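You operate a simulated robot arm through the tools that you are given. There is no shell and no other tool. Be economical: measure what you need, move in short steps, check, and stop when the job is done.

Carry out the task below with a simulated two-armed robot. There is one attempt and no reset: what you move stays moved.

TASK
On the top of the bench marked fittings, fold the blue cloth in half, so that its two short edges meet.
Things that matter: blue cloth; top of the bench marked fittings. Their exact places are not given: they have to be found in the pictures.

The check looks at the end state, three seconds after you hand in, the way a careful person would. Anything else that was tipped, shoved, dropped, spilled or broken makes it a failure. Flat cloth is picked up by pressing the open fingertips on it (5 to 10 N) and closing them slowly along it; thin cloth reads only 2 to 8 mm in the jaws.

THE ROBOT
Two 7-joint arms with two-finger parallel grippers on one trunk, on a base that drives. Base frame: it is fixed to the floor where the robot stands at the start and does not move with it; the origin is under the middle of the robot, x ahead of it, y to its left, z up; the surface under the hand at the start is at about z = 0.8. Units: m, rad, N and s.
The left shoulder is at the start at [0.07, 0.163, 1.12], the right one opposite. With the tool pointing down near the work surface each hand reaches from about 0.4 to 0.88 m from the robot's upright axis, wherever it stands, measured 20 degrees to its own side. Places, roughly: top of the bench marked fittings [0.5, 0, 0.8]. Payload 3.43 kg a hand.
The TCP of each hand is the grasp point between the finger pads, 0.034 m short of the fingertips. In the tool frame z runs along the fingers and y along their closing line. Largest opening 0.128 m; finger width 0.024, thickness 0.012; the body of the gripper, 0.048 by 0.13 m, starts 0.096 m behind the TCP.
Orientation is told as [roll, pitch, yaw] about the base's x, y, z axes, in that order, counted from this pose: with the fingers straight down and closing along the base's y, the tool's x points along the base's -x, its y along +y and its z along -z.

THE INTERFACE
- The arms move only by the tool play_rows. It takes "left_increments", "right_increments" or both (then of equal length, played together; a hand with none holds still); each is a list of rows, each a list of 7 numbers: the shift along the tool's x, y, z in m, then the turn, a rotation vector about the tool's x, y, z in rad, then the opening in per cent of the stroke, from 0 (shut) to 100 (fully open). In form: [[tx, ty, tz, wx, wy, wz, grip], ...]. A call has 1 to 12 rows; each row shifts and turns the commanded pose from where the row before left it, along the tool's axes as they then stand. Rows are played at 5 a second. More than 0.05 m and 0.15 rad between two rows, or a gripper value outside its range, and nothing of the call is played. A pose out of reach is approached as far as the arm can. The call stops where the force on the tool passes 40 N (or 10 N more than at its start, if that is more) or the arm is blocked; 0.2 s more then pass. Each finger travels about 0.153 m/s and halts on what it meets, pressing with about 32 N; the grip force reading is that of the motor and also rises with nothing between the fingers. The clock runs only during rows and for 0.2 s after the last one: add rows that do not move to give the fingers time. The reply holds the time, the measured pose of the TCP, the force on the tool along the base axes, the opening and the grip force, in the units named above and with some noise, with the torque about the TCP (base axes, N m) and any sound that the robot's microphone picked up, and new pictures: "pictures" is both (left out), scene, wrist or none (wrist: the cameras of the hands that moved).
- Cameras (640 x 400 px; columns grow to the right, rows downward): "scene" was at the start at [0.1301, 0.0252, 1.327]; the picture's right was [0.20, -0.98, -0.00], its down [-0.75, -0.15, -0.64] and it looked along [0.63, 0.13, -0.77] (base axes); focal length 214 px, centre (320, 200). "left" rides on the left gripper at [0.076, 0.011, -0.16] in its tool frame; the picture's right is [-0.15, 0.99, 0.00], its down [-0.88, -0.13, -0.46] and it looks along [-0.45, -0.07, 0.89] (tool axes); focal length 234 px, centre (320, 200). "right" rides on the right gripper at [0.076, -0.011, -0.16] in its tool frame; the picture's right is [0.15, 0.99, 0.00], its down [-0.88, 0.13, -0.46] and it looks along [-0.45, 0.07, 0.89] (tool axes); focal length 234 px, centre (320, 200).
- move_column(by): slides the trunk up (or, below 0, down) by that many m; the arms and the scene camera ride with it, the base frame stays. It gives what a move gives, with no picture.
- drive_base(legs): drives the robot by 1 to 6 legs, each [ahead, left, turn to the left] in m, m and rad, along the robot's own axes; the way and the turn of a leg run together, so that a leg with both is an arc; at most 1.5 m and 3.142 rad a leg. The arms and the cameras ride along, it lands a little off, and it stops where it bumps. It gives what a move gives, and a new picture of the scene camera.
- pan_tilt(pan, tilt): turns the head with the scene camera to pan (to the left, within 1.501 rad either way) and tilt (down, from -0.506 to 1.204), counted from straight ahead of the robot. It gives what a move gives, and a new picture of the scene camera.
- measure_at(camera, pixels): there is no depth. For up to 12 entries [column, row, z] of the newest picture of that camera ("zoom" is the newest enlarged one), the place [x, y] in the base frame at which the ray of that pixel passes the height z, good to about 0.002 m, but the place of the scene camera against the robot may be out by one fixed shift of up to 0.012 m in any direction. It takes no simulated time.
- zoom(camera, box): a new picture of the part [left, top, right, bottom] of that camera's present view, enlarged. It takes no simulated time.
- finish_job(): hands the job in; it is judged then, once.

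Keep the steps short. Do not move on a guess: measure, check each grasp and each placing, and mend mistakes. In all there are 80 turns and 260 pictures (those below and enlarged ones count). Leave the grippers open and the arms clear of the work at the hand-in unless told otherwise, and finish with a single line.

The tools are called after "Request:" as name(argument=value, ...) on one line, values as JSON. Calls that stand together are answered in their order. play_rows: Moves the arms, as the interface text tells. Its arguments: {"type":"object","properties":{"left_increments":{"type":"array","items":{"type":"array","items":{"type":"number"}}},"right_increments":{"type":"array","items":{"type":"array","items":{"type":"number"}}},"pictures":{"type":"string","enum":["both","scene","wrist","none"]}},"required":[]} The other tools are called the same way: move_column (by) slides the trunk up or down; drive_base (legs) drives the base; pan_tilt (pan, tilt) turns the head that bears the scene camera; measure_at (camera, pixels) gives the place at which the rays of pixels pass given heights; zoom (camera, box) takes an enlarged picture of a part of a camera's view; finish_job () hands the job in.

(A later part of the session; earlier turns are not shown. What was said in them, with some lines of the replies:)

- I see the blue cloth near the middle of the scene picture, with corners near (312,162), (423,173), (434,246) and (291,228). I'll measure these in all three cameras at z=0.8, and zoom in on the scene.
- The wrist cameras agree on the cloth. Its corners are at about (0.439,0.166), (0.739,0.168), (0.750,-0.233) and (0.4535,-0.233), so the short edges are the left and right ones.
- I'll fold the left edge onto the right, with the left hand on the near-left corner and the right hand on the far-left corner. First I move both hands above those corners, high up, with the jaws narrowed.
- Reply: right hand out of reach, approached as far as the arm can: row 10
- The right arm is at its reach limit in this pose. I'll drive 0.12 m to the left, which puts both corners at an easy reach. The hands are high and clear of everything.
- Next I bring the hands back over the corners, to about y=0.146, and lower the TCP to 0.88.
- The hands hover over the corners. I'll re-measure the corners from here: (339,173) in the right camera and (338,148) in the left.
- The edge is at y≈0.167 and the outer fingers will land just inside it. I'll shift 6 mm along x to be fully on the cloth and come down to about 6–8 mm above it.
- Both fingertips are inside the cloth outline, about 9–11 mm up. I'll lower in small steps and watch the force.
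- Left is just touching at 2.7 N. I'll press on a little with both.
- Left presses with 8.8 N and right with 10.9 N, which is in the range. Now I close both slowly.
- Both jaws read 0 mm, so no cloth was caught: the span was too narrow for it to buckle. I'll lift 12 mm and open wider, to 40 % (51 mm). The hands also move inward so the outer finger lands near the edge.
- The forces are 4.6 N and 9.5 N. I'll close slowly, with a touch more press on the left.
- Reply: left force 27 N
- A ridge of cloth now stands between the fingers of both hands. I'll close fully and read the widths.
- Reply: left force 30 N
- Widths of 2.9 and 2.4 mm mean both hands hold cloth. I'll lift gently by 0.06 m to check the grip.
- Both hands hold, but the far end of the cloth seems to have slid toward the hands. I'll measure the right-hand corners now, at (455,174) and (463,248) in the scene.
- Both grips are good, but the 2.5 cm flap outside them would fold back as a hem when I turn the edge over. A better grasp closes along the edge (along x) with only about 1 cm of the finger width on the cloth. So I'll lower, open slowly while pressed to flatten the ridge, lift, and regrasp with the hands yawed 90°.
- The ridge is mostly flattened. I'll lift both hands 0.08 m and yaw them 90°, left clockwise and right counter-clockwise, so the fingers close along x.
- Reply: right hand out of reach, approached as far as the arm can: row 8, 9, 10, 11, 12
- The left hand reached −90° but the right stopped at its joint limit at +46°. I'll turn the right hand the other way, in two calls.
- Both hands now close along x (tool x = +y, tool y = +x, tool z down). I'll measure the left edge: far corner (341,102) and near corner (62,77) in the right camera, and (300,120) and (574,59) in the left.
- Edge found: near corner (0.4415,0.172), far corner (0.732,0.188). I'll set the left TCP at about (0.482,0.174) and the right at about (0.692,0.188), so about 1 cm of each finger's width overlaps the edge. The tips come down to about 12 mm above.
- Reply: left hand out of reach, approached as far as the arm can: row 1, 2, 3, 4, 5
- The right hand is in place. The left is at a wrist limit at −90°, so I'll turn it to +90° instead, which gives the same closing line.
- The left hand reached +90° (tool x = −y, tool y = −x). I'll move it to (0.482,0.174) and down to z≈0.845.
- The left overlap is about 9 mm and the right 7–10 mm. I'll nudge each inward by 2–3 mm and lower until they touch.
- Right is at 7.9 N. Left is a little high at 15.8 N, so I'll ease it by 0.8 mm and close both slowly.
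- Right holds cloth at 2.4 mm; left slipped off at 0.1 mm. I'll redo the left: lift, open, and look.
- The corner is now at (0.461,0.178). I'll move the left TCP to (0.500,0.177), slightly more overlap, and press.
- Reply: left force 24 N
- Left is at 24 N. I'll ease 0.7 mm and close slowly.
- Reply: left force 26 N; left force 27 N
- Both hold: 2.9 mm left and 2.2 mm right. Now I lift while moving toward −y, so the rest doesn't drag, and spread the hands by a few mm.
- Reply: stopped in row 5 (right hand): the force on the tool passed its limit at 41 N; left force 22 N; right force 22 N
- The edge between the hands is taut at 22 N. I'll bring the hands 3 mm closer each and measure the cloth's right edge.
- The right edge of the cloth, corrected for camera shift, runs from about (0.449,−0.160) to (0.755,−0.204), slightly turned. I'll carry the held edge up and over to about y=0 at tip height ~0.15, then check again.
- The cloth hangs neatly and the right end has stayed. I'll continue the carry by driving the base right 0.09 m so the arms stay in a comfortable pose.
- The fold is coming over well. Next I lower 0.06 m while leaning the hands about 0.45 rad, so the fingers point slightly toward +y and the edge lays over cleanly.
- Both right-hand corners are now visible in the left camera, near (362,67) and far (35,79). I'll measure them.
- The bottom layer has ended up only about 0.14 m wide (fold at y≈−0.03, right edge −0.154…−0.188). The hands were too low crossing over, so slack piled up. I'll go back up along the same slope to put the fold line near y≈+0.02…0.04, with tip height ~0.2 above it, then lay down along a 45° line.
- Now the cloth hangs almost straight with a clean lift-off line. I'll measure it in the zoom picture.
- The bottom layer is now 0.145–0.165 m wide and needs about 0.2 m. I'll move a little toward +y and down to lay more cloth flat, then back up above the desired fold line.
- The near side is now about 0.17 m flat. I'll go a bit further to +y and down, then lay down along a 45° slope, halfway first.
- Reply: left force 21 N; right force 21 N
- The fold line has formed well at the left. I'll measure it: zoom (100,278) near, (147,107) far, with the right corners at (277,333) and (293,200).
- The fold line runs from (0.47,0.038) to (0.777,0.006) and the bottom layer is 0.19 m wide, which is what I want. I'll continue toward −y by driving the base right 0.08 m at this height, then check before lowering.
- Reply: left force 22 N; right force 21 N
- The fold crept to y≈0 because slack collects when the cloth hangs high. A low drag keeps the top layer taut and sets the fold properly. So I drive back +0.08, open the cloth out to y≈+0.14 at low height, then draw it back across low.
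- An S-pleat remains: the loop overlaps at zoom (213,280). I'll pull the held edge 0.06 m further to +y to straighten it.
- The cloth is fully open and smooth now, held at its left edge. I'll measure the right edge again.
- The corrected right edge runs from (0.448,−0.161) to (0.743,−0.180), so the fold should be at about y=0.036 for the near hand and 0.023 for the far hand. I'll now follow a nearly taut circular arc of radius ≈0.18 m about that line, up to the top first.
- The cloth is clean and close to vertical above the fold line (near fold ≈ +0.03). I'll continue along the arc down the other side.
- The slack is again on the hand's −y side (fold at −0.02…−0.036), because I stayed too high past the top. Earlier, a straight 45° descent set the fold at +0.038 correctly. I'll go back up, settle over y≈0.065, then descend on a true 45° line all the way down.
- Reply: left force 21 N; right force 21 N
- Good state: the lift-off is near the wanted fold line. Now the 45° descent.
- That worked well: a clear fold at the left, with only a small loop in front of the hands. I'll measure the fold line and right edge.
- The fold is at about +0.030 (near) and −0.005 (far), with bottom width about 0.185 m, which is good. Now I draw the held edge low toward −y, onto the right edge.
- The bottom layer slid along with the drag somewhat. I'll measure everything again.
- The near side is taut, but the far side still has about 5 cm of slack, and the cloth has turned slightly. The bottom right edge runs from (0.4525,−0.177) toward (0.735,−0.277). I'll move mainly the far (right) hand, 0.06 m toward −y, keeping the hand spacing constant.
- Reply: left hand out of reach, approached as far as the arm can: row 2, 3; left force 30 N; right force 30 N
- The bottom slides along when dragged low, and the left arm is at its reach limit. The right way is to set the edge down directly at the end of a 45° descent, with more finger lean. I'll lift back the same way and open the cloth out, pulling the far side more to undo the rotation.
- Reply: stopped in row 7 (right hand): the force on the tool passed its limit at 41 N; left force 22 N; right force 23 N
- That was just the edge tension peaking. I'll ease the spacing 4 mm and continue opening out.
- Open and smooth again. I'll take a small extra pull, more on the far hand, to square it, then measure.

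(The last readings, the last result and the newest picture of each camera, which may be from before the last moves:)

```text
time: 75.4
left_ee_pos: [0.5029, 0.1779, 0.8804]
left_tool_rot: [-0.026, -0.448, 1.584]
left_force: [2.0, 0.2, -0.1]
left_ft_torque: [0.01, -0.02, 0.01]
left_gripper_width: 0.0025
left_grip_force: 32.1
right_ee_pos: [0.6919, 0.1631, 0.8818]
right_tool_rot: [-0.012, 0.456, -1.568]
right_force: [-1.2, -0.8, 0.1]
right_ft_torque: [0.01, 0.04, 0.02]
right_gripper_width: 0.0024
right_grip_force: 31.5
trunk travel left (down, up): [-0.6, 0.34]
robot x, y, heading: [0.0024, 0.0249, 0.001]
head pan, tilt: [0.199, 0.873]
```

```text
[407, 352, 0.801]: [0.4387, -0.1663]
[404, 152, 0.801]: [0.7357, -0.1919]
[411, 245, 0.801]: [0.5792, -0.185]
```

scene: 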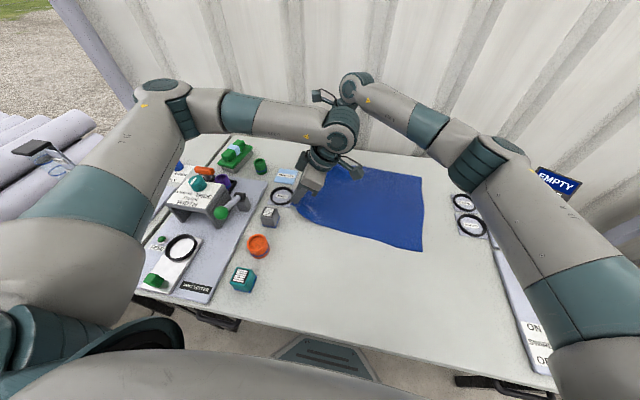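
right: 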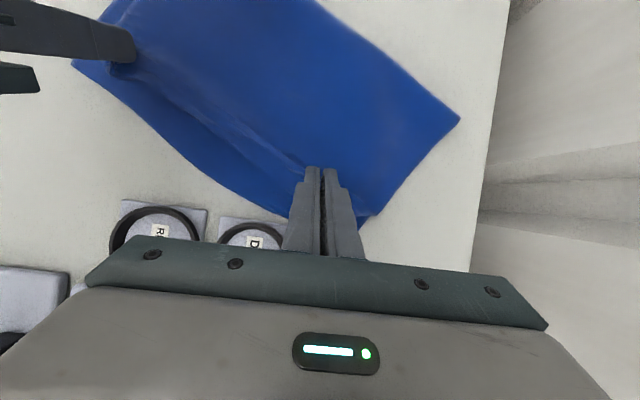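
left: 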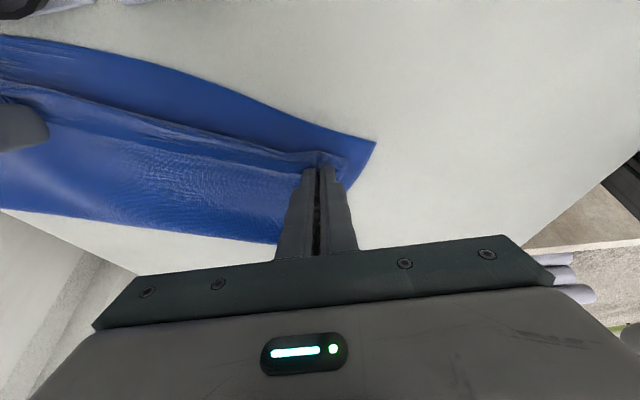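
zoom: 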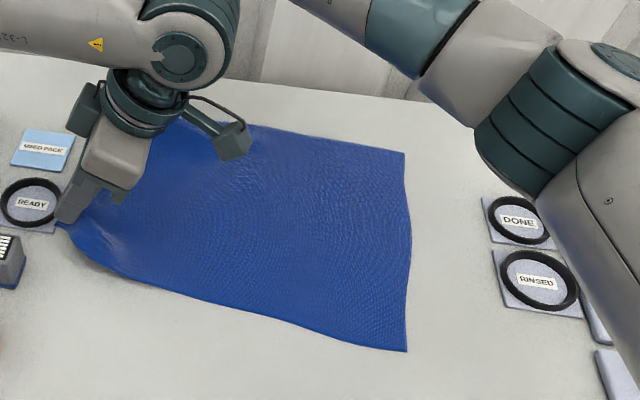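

The corrected right edge runs from (0.430,−0.176) to (0.727,−0.202), parallel to the held edge. I'll raise the hands over the bed of cloth, lean them to about 0.8 rad so the cloth leaves the fingers downward, then drive the base right 0.07 m for reach.

Request:
play_rows(left_increments=[[0.0052, 0, -0.0358, 0, 0, 0, 0], [0.0052, 0, -0.0358, 0, 0, 0, 0], [0.0052, 0, -0.0358, 0, 0, 0, 0], [0.0052, 0, -0.0358, 0, 0, 0, 0], [0, 0.003, 0, 0, -0.117, 0, 0], [0, 0.003, 0, 0, -0.117, 0, 0], [0, 0.003, 0, 0, -0.117, 0, 0], [0, 0, 0, 0, 0, 0, 0]], right_increments=[[-0.0059, 0, -0.0361, 0, 0, 0, 0], [-0.0059, 0, -0.0361, 0, 0, 0, 0], [-0.0059, 0, -0.0361, 0, 0, 0, 0], [-0.0059, 0, -0.0361, 0, 0, 0, 0], [0, -0.003, 0, 0, 0.117, 0, 0], [0, -0.003, 0, 0, 0.117, 0, 0], [0, -0.003, 0, 0, 0.117, 0, 0], [0, 0, 0, 0, 0, 0, 0]], pictures="none")

Request:
drive_base(legs=[[0, -0.07, 0]])

Request:
zoom(camera="scene", box=[250, 120, 490, 270])

```text
time: 77.2
left_ee_pos: [0.4912, 0.0975, 1.0001]
left_tool_rot: [-0.031, -0.801, 1.598]
left_force: [9.4, 0.1, -0.5]
left_ft_torque: [-0.07, -0.23, -0.2]
left_gripper_width: 0.0026
left_grip_force: 31.9
right_ee_pos: [0.6848, 0.0798, 1.0014]
right_tool_rot: [-0.015, 0.807, -1.567]
right_force: [-8.4, 0.8, 0.6]
right_ft_torque: [0.05, 0.24, 0.21]
right_gripper_width: 0.0022
right_grip_force: 32.5
trunk travel left (down, up): [-0.6, 0.34]
robot x, y, heading: [0.0005, 0.0312, -0.002]
head pan, tilt: [0.199, 0.873]
```

```text
time: 78.2
left_ee_pos: [0.4901, 0.0267, 1.0008]
left_tool_rot: [-0.032, -0.801, 1.595]
left_force: [9.4, -0.9, 0.4]
left_ft_torque: [0.0, -0.26, -0.19]
left_gripper_width: 0.0025
left_grip_force: 31.5
right_ee_pos: [0.6848, 0.0091, 1.0019]
right_tool_rot: [-0.015, 0.807, -1.568]
right_force: [-9.5, 0.4, 0.6]
right_ft_torque: [0.04, 0.29, 0.18]
right_gripper_width: 0.0022
right_grip_force: 31.8
trunk travel left (down, up): [-0.6, 0.34]
robot x, y, heading: [0.0029, -0.0439, -0.0]
head pan, tilt: [0.199, 0.873]
```

scene: 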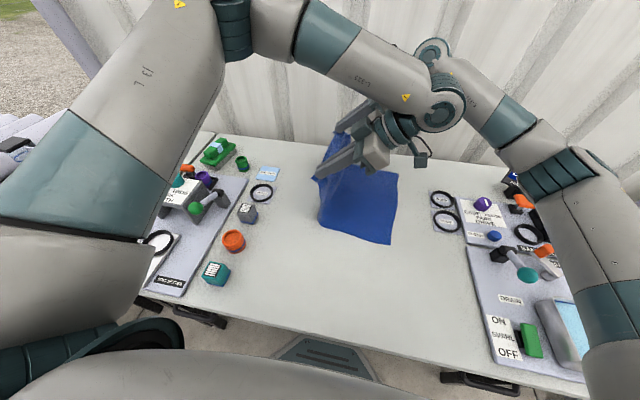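

```text
2.67 times, centred on (370, 195) of scene
```

zoom: 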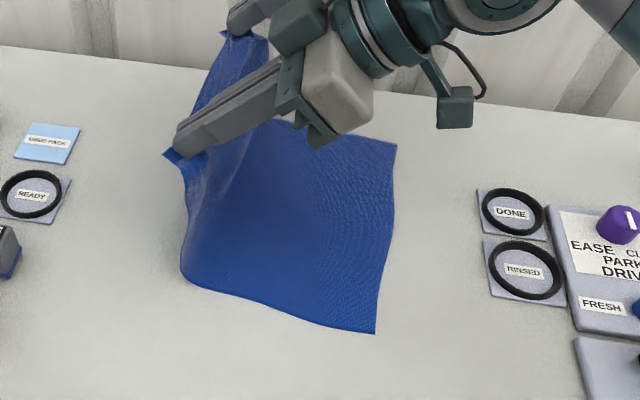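

Request:
measure_at(camera="zoom", pixels=[[375, 333, 0.801], [397, 146, 0.801], [181, 272, 0.803]])

```text
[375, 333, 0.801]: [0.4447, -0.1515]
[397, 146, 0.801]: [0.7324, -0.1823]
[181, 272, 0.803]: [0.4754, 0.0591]
```

The lift-off sits 0.21 m from the right edge, and the tips are at height 0.177 m. Now the straight descent toward the right edge, ending 3 cm short and 2 cm up.

Request:
play_rows(left_increments=[[0.0346, 0.0013, -0.0038, 0, 0, 0, 0], [0.0346, 0.0013, -0.0038, 0, 0, 0, 0], [0.0346, 0.0013, -0.0038, 0, 0, 0, 0], [0.0346, 0.0013, -0.0038, 0, 0, 0, 0], [0.0346, 0.0013, -0.0038, 0, 0, 0, 0], [0.0346, 0.0013, -0.0038, 0, 0, 0, 0], [0.0346, 0.0013, -0.0038, 0, 0, 0, 0], [0, 0, 0, 0, 0, 0, 0]], right_increments=[[-0.0349, -0.0013, -0.0042, 0, 0, 0, 0], [-0.0349, -0.0013, -0.0042, 0, 0, 0, 0], [-0.0349, -0.0013, -0.0042, 0, 0, 0, 0], [-0.0349, -0.0013, -0.0042, 0, 0, 0, 0], [-0.0349, -0.0013, -0.0042, 0, 0, 0, 0], [-0.0349, -0.0013, -0.0042, 0, 0, 0, 0], [-0.0349, -0.0013, -0.0042, 0, 0, 0, 0], [0, 0, 0, 0, 0, 0, 0]])

Request:
zoom(camera="scene", box=[250, 120, 490, 270])

```text
time: 80.0
left_ee_pos: [0.4851, -0.1515, 0.8433]
left_tool_rot: [-0.033, -0.798, 1.597]
left_force: [7.7, -1.7, -0.2]
left_ft_torque: [-0.05, -0.25, -0.2]
left_gripper_width: 0.0024
left_grip_force: 32.2
left hand out of reach, approached as far as the arm can: row 7
right_ee_pos: [0.6774, -0.1808, 0.8446]
right_tool_rot: [-0.015, 0.806, -1.569]
right_force: [-7.9, 2.0, -0.1]
right_ft_torque: [0.03, 0.21, 0.14]
right_gripper_width: 0.0021
right_grip_force: 32.0
trunk travel left (down, up): [-0.6, 0.34]
robot x, y, heading: [-0.0035, -0.0424, -0.004]
head pan, tilt: [0.199, 0.873]
```

scene: 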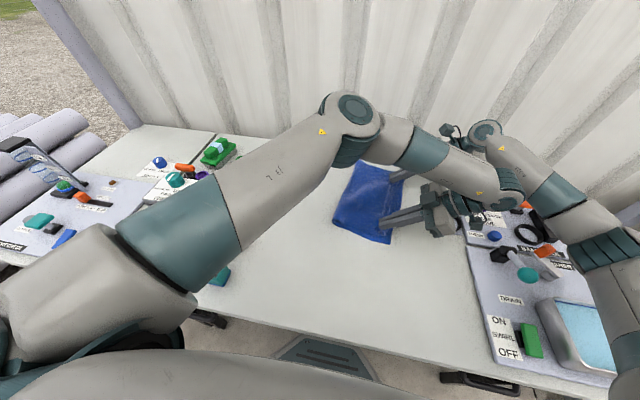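
right: 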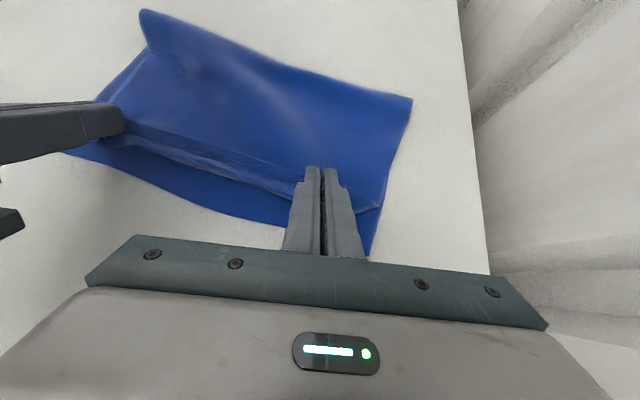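
left: 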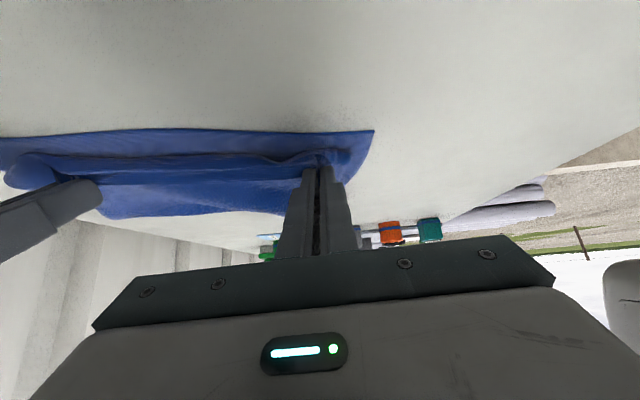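

```text
2.67 times, centred on (370, 195) of scene
```

zoom: 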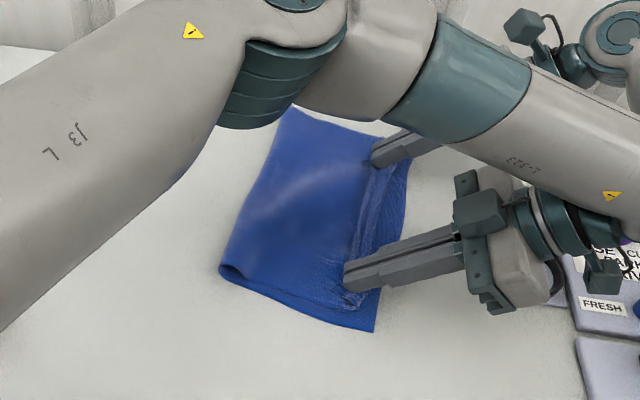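

Much better: the held edge lies close to the right edge along its whole length. I'll measure the remaining gaps.

Request:
measure_at(camera="left", pixels=[[374, 131, 0.801], [200, 131, 0.801], [100, 134, 0.801], [347, 152, 0.808], [240, 155, 0.808], [150, 153, 0.808]])

Request:
measure_at(camera="right", pixels=[[368, 255, 0.801], [280, 226, 0.801], [200, 206, 0.801], [378, 212, 0.805], [260, 205, 0.808], [412, 100, 0.805]])

Request:
measure_at(camera="zoom", pixels=[[375, 332, 0.801], [220, 268, 0.805], [408, 165, 0.801]])

Request:
zoom(camera="right", box=[60, 80, 460, 270])

```text
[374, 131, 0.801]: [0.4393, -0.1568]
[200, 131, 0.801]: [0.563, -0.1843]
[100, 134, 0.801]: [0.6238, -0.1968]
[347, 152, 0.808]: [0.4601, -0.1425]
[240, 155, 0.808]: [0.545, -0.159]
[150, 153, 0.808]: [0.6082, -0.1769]
```

```text
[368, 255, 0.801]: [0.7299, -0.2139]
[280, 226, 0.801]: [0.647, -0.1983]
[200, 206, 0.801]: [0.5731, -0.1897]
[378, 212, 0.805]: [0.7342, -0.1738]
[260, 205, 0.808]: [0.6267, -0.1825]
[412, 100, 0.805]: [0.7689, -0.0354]
```

```text
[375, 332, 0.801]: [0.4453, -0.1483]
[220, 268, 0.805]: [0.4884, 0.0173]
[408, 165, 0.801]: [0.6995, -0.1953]
```

```text
1.60 times, centred on (260, 175) of right
```

zoom: 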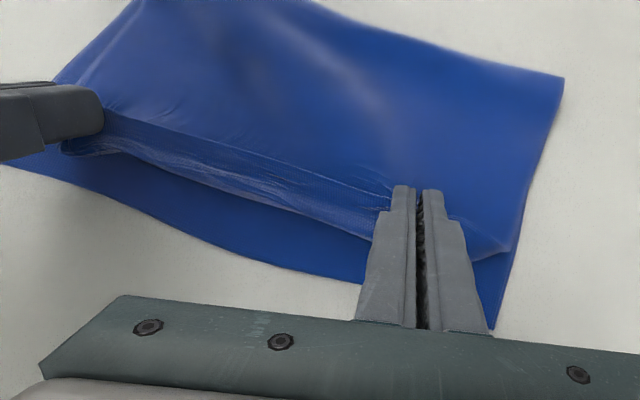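

The front of the top layer sits 13–21 mm short of the right edge, with slack in the top layer to give. The left arm is at its reach limit, so I shift both hands by driving the base right 0.025 m.

Request:
drive_base(legs=[[0, -0.025, 0]])

Request:
play_rows(right_increments=[[-0.0035, 0, -0.0036, 0, 0, 0, 0], [0, 0, 0, 0, 0, 0, 0]], pictures="wrist")

Request:
zoom(camera="left", box=[0, 80, 420, 270])

```text
time: 80.8
left_ee_pos: [0.4854, -0.175, 0.8435]
left_tool_rot: [-0.032, -0.797, 1.597]
left_force: [8.5, -1.9, -0.1]
left_ft_torque: [-0.02, -0.27, -0.21]
left_gripper_width: 0.0023
left_grip_force: 31.6
right_ee_pos: [0.6761, -0.2055, 0.8443]
right_tool_rot: [-0.015, 0.806, -1.568]
right_force: [-8.7, 1.5, -0.7]
right_ft_torque: [0.06, 0.27, 0.19]
right_gripper_width: 0.002
right_grip_force: 32.3
trunk travel left (down, up): [-0.6, 0.34]
robot x, y, heading: [0.004, -0.0674, 0.002]
head pan, tilt: [0.199, 0.873]
```

scene: 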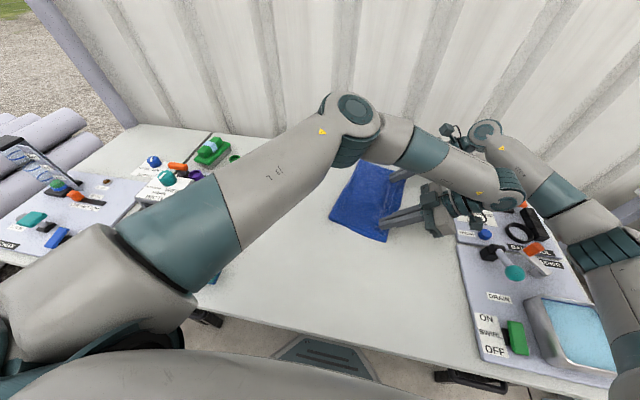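

```text
time: 81.4
left_ee_pos: [0.4863, -0.1746, 0.8438]
left_tool_rot: [-0.035, -0.796, 1.6]
left_force: [7.9, -1.7, 0.0]
left_ft_torque: [0.01, -0.22, -0.2]
left_gripper_width: 0.0024
left_grip_force: 32.0
right_ee_pos: [0.6771, -0.2098, 0.8431]
right_tool_rot: [-0.017, 0.807, -1.566]
right_force: [-7.8, 1.0, 0.8]
right_ft_torque: [0.05, 0.26, 0.15]
right_gripper_width: 0.0022
right_grip_force: 31.8
trunk travel left (down, up): [-0.6, 0.34]
robot x, y, heading: [0.0018, -0.065, 0.0]
head pan, tilt: [0.199, 0.873]
```

right: 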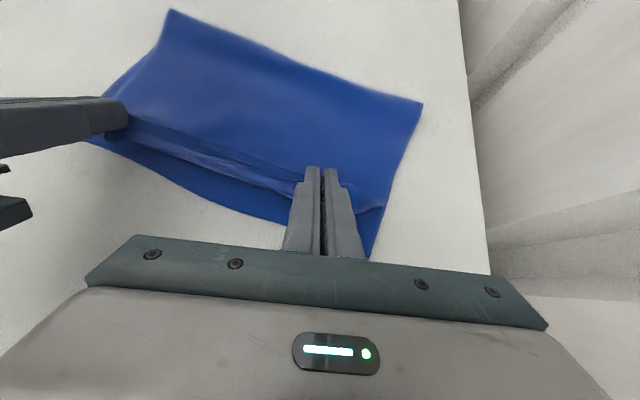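

```text
1.52 times, centred on (210, 175) of left
```

zoom: 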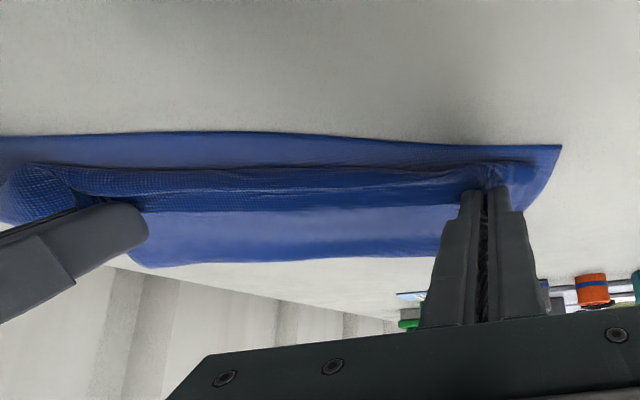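

Request:
measure_at(camera="zoom", pixels=[[560, 146, 0.801], [350, 138, 0.801], [200, 132, 0.801], [530, 163, 0.808], [350, 168, 0.808], [200, 165, 0.808], [350, 208, 0.81]])

Request:
measure_at(camera="right", pixels=[[369, 259, 0.801], [384, 208, 0.805], [280, 223, 0.801], [270, 203, 0.806], [423, 103, 0.805], [168, 10, 0.805]])

```text
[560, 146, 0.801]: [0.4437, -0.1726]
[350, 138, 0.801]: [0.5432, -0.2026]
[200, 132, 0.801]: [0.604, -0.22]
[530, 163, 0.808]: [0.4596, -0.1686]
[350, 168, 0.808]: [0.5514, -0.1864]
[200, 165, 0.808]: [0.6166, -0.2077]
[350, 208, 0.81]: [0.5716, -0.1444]
```

```text
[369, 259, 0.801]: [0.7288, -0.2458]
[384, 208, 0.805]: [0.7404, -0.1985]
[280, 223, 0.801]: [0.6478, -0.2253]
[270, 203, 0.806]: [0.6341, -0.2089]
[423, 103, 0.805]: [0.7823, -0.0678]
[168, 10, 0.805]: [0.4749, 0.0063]
```

The gaps are now about 9 mm near and 14–18 mm in the middle, with the hem still in the jaws. I'll set the fingertips down gently.

Request:
play_rows(left_increments=[[0.0043, 0, 0.0042, 0, 0, 0, 0], [0.0036, 0, 0.0035, 0, 0, 0, 0], [0, 0, 0, 0, 0, 0, 0]], right_increments=[[-0.0043, 0, 0.0042, 0, 0, 0, 0], [-0.0036, 0, 0.0035, 0, 0, 0, 0], [0, 0, 0, 0, 0, 0, 0]], pictures="none")

```text
time: 82.2
left_ee_pos: [0.4843, -0.1754, 0.8359]
left_tool_rot: [-0.038, -0.796, 1.602]
left_force: [12.3, -2.5, 13.3]
left_ft_torque: [0.05, -0.54, -0.31]
left_gripper_width: 0.0025
left_grip_force: 32.1
right_ee_pos: [0.6762, -0.2081, 0.839]
right_tool_rot: [-0.003, 0.81, -1.562]
right_force: [-7.7, 2.4, 18.3]
right_ft_torque: [0.25, 0.24, 0.2]
right_gripper_width: 0.0021
right_grip_force: 31.9
trunk travel left (down, up): [-0.6, 0.34]
robot x, y, heading: [-0.0013, -0.0697, 0.001]
head pan, tilt: [0.199, 0.873]
```

Both touch. I'll ease up 1 mm and open slowly so the gathered corners spread out.

Request:
play_rows(left_increments=[[-0.0007, 0, -0.0007, 0, 0, 0, 0], [0, 0, 0, 0, 0, 0, 3], [0, 0, 0, 0, 0, 0, 8], [0, 0, 0, 0, 0, 0, 13], [0, 0, 0, 0, 0, 0, 18], [0, 0, 0, 0, 0, 0, 23], [0, 0, 0, 0, 0, 0, 28], [0, 0, 0, 0, 0, 0, 33], [0, 0, 0, 0, 0, 0, 38], [0, 0, 0, 0, 0, 0, 40]], right_increments=[[0.001, 0, -0.001, 0, 0, 0, 0], [0, 0, 0, 0, 0, 0, 3], [0, 0, 0, 0, 0, 0, 8], [0, 0, 0, 0, 0, 0, 13], [0, 0, 0, 0, 0, 0, 18], [0, 0, 0, 0, 0, 0, 23], [0, 0, 0, 0, 0, 0, 28], [0, 0, 0, 0, 0, 0, 33], [0, 0, 0, 0, 0, 0, 38], [0, 0, 0, 0, 0, 0, 40]], pictures="wrist")

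Request:
zoom(camera="left", box=[0, 80, 420, 270])

Request:
zoom(camera="right", box=[60, 80, 460, 270])

```text
time: 84.4
left_ee_pos: [0.4863, -0.1747, 0.8354]
left_tool_rot: [-0.034, -0.792, 1.599]
left_force: [6.9, -0.4, 22.6]
left_ft_torque: [0.38, 0.39, -0.09]
left_gripper_width: 0.0473
left_grip_force: 0.0
right_ee_pos: [0.6767, -0.2089, 0.8357]
right_tool_rot: [-0.012, 0.807, -1.564]
right_force: [-0.7, 0.5, 1.0]
right_ft_torque: [0.04, -0.01, 0.01]
right_gripper_width: 0.0506
right_grip_force: 0.1
trunk travel left (down, up): [-0.6, 0.34]
robot x, y, heading: [0.0004, -0.0659, 0.0]
head pan, tilt: [0.199, 0.873]
```

right: 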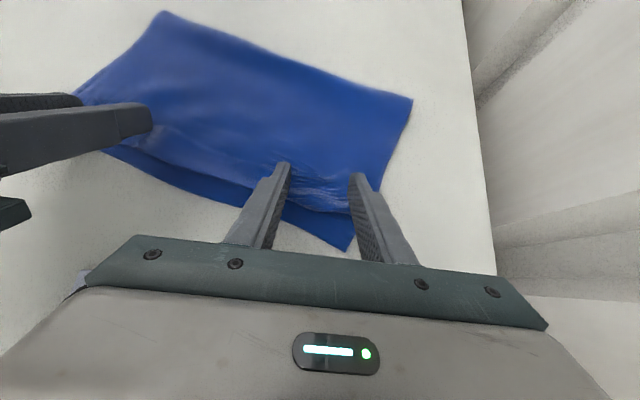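
left: 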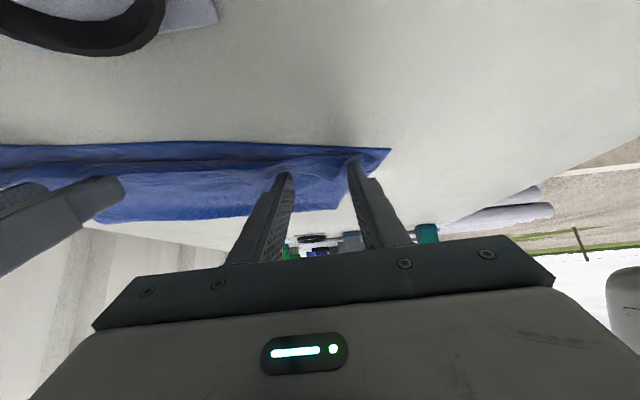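

```text
1.52 times, centred on (210, 175) of left
```

zoom: 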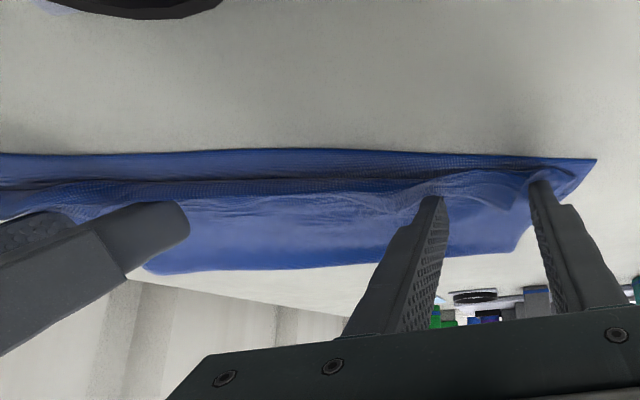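

```text
1.60 times, centred on (260, 175) of right
```

zoom: 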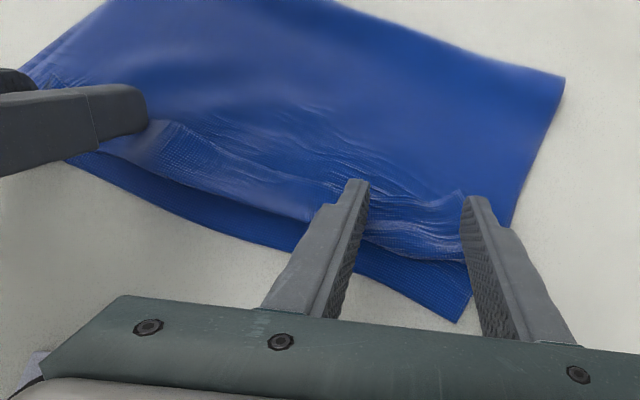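

Both released and the corners have spread. I'll withdraw the hands along the finger axis, up and toward −y, and look.

Request:
play_rows(left_increments=[[0, 0, -0.02, 0, 0, 0, 40], [0, 0, -0.035, 0, 0, 0, 40], [0, 0, -0.04, 0, 0, 0, 40], [0, 0, -0.04, 0, 0, 0, 40], [0, 0, 0, 0, 0, 0, 40]], right_increments=[[0, 0, -0.02, 0, 0, 0, 40], [0, 0, -0.035, 0, 0, 0, 40], [0, 0, -0.04, 0, 0, 0, 40], [0, 0, -0.04, 0, 0, 0, 40], [0, 0, 0, 0, 0, 0, 40]])

Request:
zoom(camera="scene", box=[270, 130, 470, 255])

```text
time: 85.6
left_ee_pos: [0.4749, -0.1777, 0.9297]
left_tool_rot: [-0.029, -0.79, 1.597]
left_force: [-0.2, 0.4, -0.3]
left_ft_torque: [-0.01, 0.0, -0.01]
left_gripper_width: 0.0512
left_grip_force: 0.0
left hand out of reach, approached as far as the arm can: row 1, 2, 3, 4
right_ee_pos: [0.6788, -0.3076, 0.9279]
right_tool_rot: [-0.015, 0.809, -1.567]
right_force: [0.1, 0.3, -0.2]
right_ft_torque: [-0.02, 0.02, 0.02]
right_gripper_width: 0.0512
right_grip_force: 0.1
trunk travel left (down, up): [-0.6, 0.34]
robot x, y, heading: [0.0, -0.0641, 0.002]
head pan, tilt: [0.199, 0.873]
```

scene: 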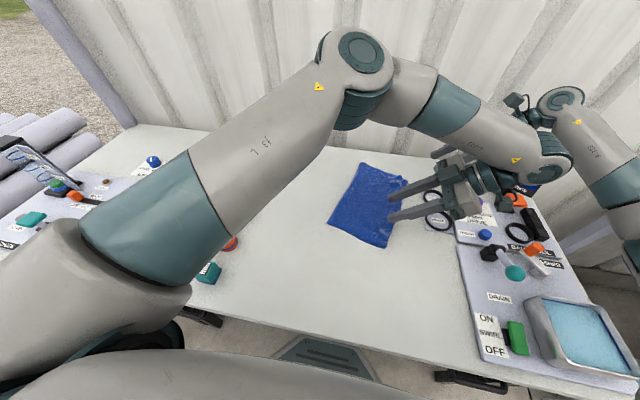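
right: 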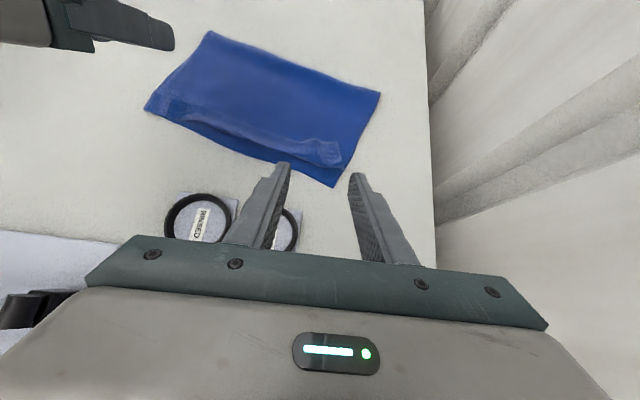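
left: 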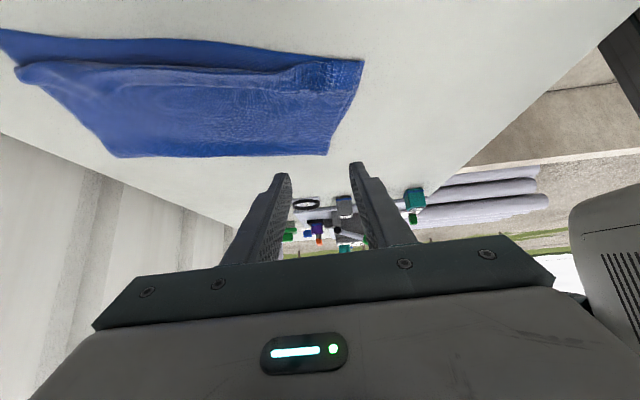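

```text
3.20 times, centred on (370, 192) of scene
```

zoom: 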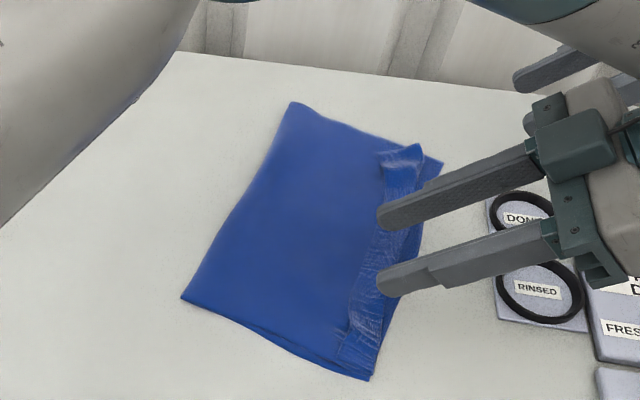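

The fold looks good, but the outer 2–3 cm of the top edge is turned back as a hem. I'll look closely from the right camera.

Request:
zoom(camera="right", box=[130, 20, 400, 200])

Request:
zoom(camera="left", box=[0, 10, 380, 180])

```text
2.22 times, centred on (265, 110) of right
```

zoom: 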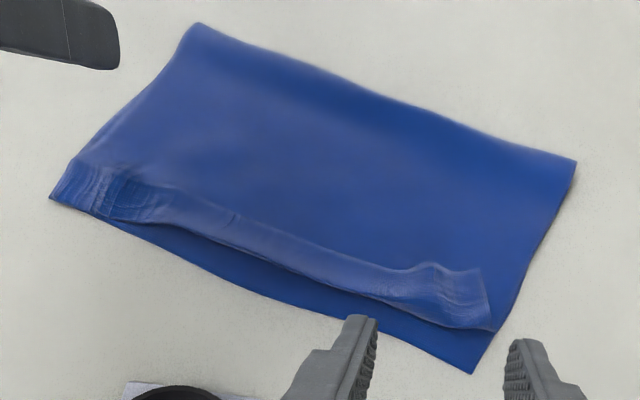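

```text
1.68 times, centred on (190, 95) of left
```

zoom: 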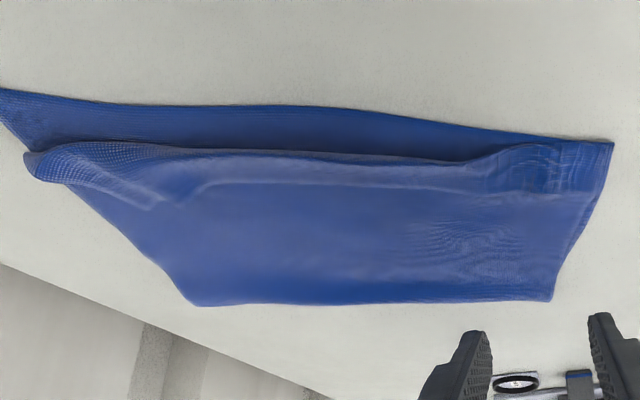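

Request:
measure_at(camera="zoom", pixels=[[560, 145, 0.806], [480, 160, 0.808], [330, 183, 0.806], [200, 185, 0.806], [150, 207, 0.806], [613, 143, 0.801], [400, 115, 0.801], [250, 105, 0.801], [400, 155, 0.806], [200, 145, 0.806]])

Request:
measure_at(camera="right", pixels=[[330, 133, 0.806], [305, 131, 0.806], [256, 123, 0.806], [210, 105, 0.806], [337, 160, 0.806], [300, 150, 0.806], [236, 127, 0.806], [330, 187, 0.801], [255, 153, 0.801], [151, 103, 0.801]])

```text
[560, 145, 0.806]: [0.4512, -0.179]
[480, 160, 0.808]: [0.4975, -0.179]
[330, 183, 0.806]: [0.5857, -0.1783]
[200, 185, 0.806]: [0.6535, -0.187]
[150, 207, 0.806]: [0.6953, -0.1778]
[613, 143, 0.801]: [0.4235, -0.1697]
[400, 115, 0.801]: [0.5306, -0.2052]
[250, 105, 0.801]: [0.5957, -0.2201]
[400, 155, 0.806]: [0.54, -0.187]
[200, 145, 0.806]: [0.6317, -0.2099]
```

```text
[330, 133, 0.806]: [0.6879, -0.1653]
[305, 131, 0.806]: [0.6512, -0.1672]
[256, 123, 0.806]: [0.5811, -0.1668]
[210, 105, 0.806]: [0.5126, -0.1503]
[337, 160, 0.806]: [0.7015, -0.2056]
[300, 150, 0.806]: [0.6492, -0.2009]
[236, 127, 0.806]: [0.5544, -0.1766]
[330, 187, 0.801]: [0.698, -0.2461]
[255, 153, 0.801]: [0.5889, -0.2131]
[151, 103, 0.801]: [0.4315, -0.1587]
```

The right camera gives the hem's inner edge at y≈−0.165 and its front at −0.18…−0.206. The bottom right edge is at −0.20…−0.246, so unfolding the hem should bring the edges together. First I move the left hand clear to +y and stand the right hand upright just inboard of the hem, at height.

Request:
play_rows(left_increments=[[-0.03, 0, 0, 0, 0.134, 0, 40], [-0.03, 0, 0, 0, 0.134, 0, 40], [-0.03, 0, 0, 0, 0.134, 0, 40], [-0.03, 0, 0, 0, 0.134, 0, 40], [-0.03, 0, 0, 0, 0.134, 0, 40], [-0.03, 0, 0, 0, 0.13, 0, 40], [-0.045, 0, 0, 0, 0, 0, 40], [-0.045, 0, 0, 0, 0, 0, 40], [-0.045, 0, 0, 0, 0, 0, 40], [-0.045, 0, 0, 0, 0, 0, 40], [-0.045, 0, 0, 0, 0, 0, 40], [0, 0, 0, 0, 0, 0, 40]], right_increments=[[0.01, 0, 0, 0, -0.134, 0, 60], [0.01, 0, 0, 0, -0.134, 0, 60], [0.01, 0, 0, 0, -0.134, 0, 60], [0.01, 0, 0, 0, -0.134, 0, 60], [0.01, 0, 0, 0, -0.134, 0, 60], [0.01, 0, 0, 0, -0.134, 0, 60], [0, 0, 0, 0, 0, 0, 60], [0.025, 0, 0, 0, 0, 0, 60], [0.025, -0.01, 0, 0, 0, 0, 60], [0.025, -0.01, 0, 0, 0, 0, 60], [0.025, 0, 0, 0, 0, 0, 60], [0.02, 0, 0, 0, 0, 0, 60]])

```text
time: 88.2
left_ee_pos: [0.4737, 0.2028, 1.0059]
left_tool_rot: [-0.023, 0.005, 1.575]
left_force: [0.3, -1.1, -0.1]
left_ft_torque: [0.03, 0.01, -0.02]
left_gripper_width: 0.0511
left_grip_force: 0.0
right_ee_pos: [0.6583, -0.1361, 0.9546]
right_tool_rot: [-0.01, 0.003, -1.558]
right_force: [0.4, -1.3, 0.8]
right_ft_torque: [0.02, 0.0, 0.02]
right_gripper_width: 0.077
right_grip_force: 0.1
trunk travel left (down, up): [-0.6, 0.34]
robot x, y, heading: [-0.0023, -0.0677, -0.002]
head pan, tilt: [0.199, 0.873]
5 turns are left
```

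scene: 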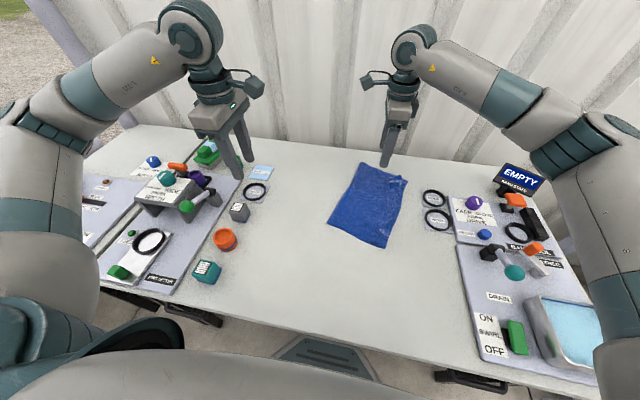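
right: 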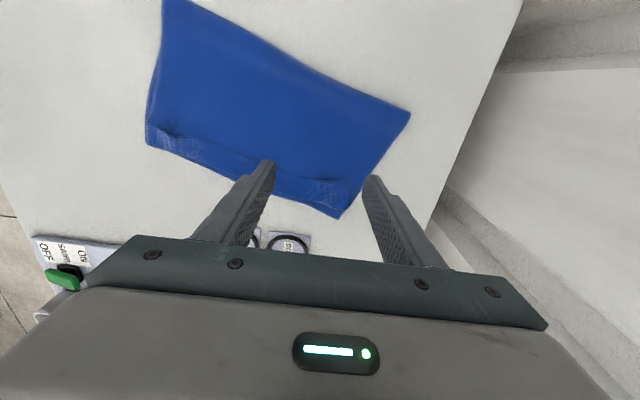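
left: 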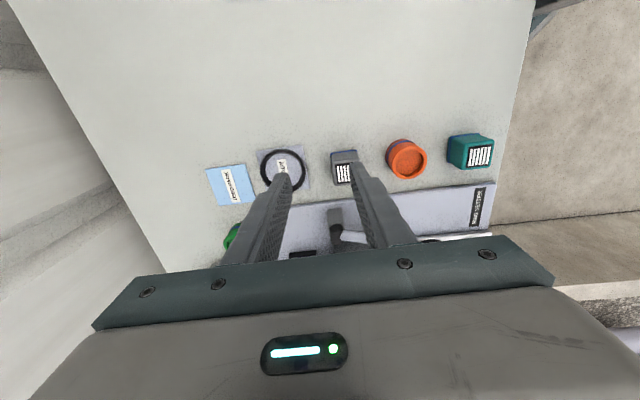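

I can see the hem's outline still. With few turns left, I'll use the right hand's open fingers, just skimming the top layer (TCP ≈ 0.839), to sweep toward −y. That should push the hem edge out at the far part. Then I lift and move over the middle part.

Request:
play_rows(right_increments=[[0, 0, 0.039, 0, 0, 0, 60], [0, 0, 0.039, 0, 0, 0, 60], [0, 0, 0.0376, 0, 0, 0, 60], [-0.025, 0, 0, 0, 0, 0, 60], [-0.025, 0, 0, 0, 0, 0, 60], [-0.025, 0, 0, 0, 0, 0, 60], [-0.027, 0, 0, 0, 0, 0, 60], [0, 0, -0.045, 0, 0, 0, 60], [0.04, -0.03, 0, 0, 0, 0, 60], [0.04, -0.03, 0, 0, 0, 0, 60], [0.035, -0.035, 0, 0, 0, 0, 60], [0, 0, 0, 0, 0, 0, 60]], pictures="both")

```text
time: 90.8
left_ee_pos: [0.4738, 0.2024, 1.0068]
left_tool_rot: [-0.022, 0.004, 1.574]
left_force: [-0.6, 0.1, -0.4]
left_ft_torque: [0.01, -0.02, 0.0]
left_gripper_width: 0.051
left_grip_force: 0.0
right_ee_pos: [0.5613, -0.1238, 0.8825]
right_tool_rot: [-0.008, 0.004, -1.559]
right_force: [-0.3, 0.0, 0.3]
right_ft_torque: [-0.01, 0.01, -0.04]
right_gripper_width: 0.0771
right_grip_force: 0.1
trunk travel left (down, up): [-0.6, 0.34]
robot x, y, heading: [0.0015, -0.0689, 0.0]
head pan, tilt: [0.199, 0.873]
4 turns are left
```

scene: 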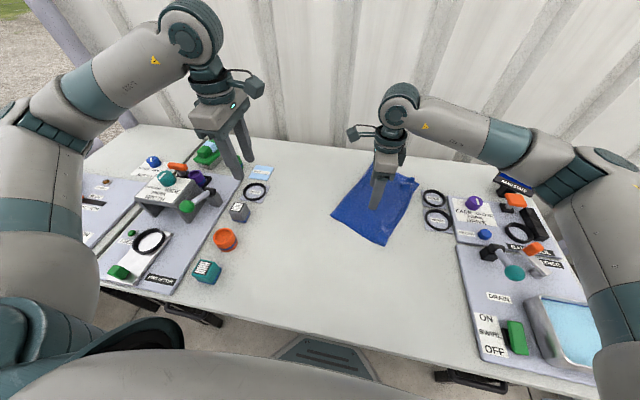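
right: 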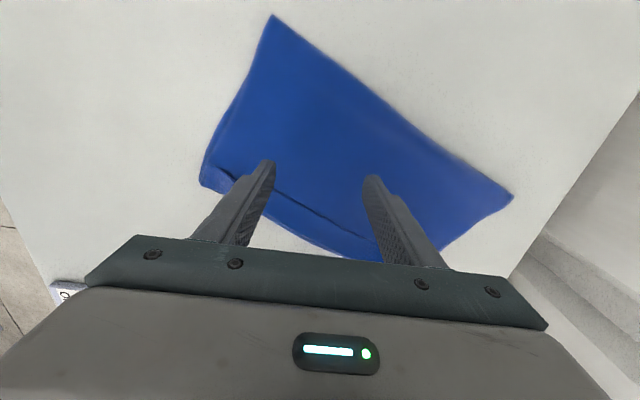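

The far part seems to have unrolled. I'll take one close look before deciding on a second pass.

Request:
zoom(camera="right", box=[170, 0, 530, 270])

```text
1.48 times, centred on (350, 135) of right
3 turns are left
```

zoom: 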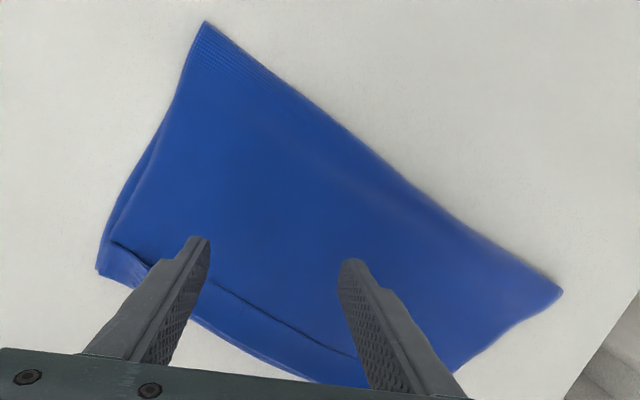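

The hem strip still shows along the middle and near part (line from (110,240) to (355,358)), flush with the lower edge. I'll do a second, slightly higher skim (TCP ≈ 0.8405) over the middle and then the near part.

Request:
play_rows(right_increments=[[0, 0, 0.042, 0, 0, 0, 60], [-0.0225, 0, 0, 0, 0, 0, 60], [-0.0225, 0, 0, 0, 0, 0, 60], [-0.0225, 0, 0, 0, 0, 0, 60], [-0.0225, 0, 0, 0, 0, 0, 60], [0, 0, -0.045, 0, 0, 0, 60], [0.045, -0.02, 0, 0, 0, 0, 60], [0.045, -0.02, 0, 0, 0, 0, 60], [0.01, -0.01, 0.045, 0, 0, 0, 60], [-0.03, 0, 0, 0, 0, 0, 60], [-0.03, 0, 0, 0, 0, 0, 60], [-0.02, 0, -0.045, 0, 0, 0, 60]], pictures="both")

```text
time: 93.4
left_ee_pos: [0.4729, 0.2032, 1.0073]
left_tool_rot: [-0.024, 0.003, 1.573]
left_force: [-0.2, 0.2, 0.4]
left_ft_torque: [-0.01, 0.0, -0.01]
left_gripper_width: 0.051
left_grip_force: 0.0
right_ee_pos: [0.5123, -0.1935, 0.8897]
right_tool_rot: [-0.008, 0.003, -1.557]
right_force: [-0.1, 0.2, 0.4]
right_ft_torque: [-0.02, -0.03, 0.0]
right_gripper_width: 0.0768
right_grip_force: 0.1
trunk travel left (down, up): [-0.6, 0.34]
robot x, y, heading: [0.0006, -0.0672, 0.002]
head pan, tilt: [0.199, 0.873]
2 turns are left
```

scene: 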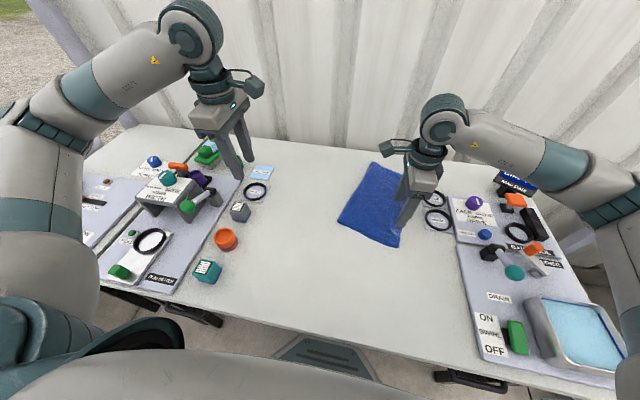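
right: 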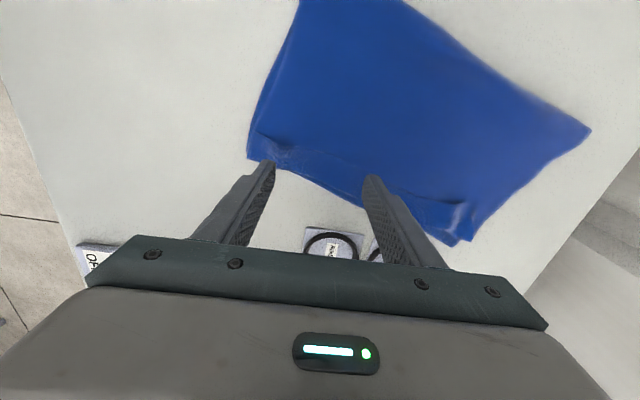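

The middle has unrolled and lies smooth along the edge; only the far corner around pixel (455,215) is still turned back. I'll make one short sweep there, stopping short of the DONE pad, then lift well clear and open both grippers.

Request:
play_rows(left_increments=[[0, 0, 0, 0, 0, 0, 40], [0, 0, 0, 0, 0, 0, 40], [0, 0, 0, 0, 0, 0, 40], [0, 0, 0, 0, 0, 0, 40], [0, 0, 0, 0, 0, 0, 40], [0, 0, 0, 0, 0, 0, 40], [0, 0, 0, 0, 0, 0, 40], [0, 0, 0, 0, 0, 0, 40], [0, 0, 0, 0, 0, 0, 60], [0, 0, -0.02, 0, 0, 0, 80], [0, 0, -0.02, 0, 0, 0, 100], [0, 0, 0, 0, 0, 0, 100]], right_increments=[[-0.007, 0.045, 0, 0, 0, 0, 30], [-0.007, 0.045, 0, 0, 0, 0, 30], [-0.006, 0.045, 0, 0, 0, 0, 30], [0, 0.02, 0.02, 0, 0, 0, 30], [0, 0, 0.0292, 0, 0, 0, 30], [-0.015, 0, 0, 0, 0, 0, 30], [-0.015, 0, 0, 0, 0, 0, 30], [-0.015, 0, 0, 0, 0, 0, 30], [0, 0, -0.045, 0, 0, 0, 30], [0, 0, -0.05, 0, 0, 0, 60], [0, 0, -0.05, 0, 0, 0, 100], [0, 0, 0, 0, 0, 0, 100]], pictures="both")

```text
time: 96.0
left_ee_pos: [0.4721, 0.2018, 1.0486]
left_tool_rot: [-0.021, 0.003, 1.576]
left_force: [0.5, -0.1, 0.1]
left_ft_torque: [0.0, 0.01, 0.0]
left_gripper_width: 0.1279
left_grip_force: 0.0
right_ee_pos: [0.6706, -0.2567, 0.9824]
right_tool_rot: [-0.011, 0.003, -1.558]
right_force: [-0.3, 0.1, 0.1]
right_ft_torque: [-0.01, 0.02, 0.02]
right_gripper_width: 0.1277
right_grip_force: 0.0
trunk travel left (down, up): [-0.6, 0.34]
robot x, y, heading: [0.0005, -0.0658, 0.002]
head pan, tilt: [0.199, 0.873]
1 turns are left
```

scene: 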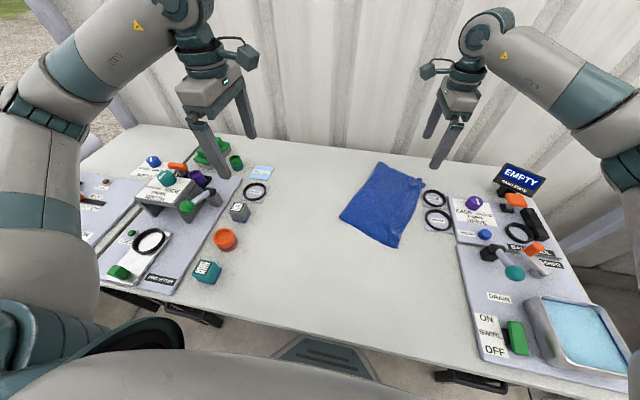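
right: 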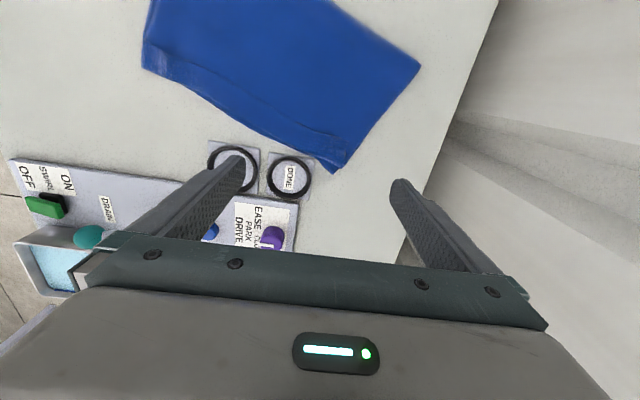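
left: 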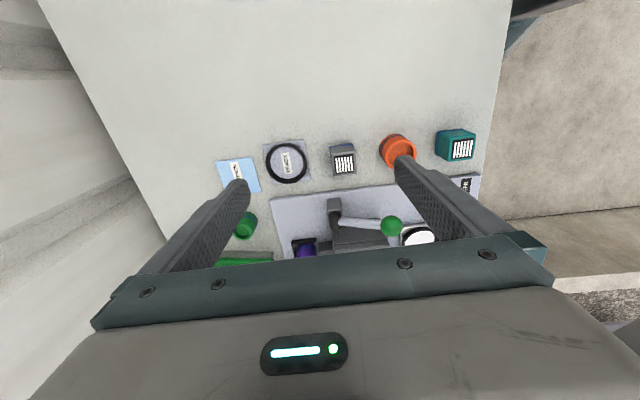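

The cloth lies folded in half on the bench with its short edges close together. Some of the turned-back hem may still be there. Both grippers are open and clear, and nothing else on the bench looks moved. This is the last turn, so I'm handing in.

Request:
finish_job()

```text
The job is handed in.
```

The blue cloth is folded in half on the fittings bench with its short edges close together, but part of the top edge may still be turned back by 2–3 cm, and I ran out of turns to check.
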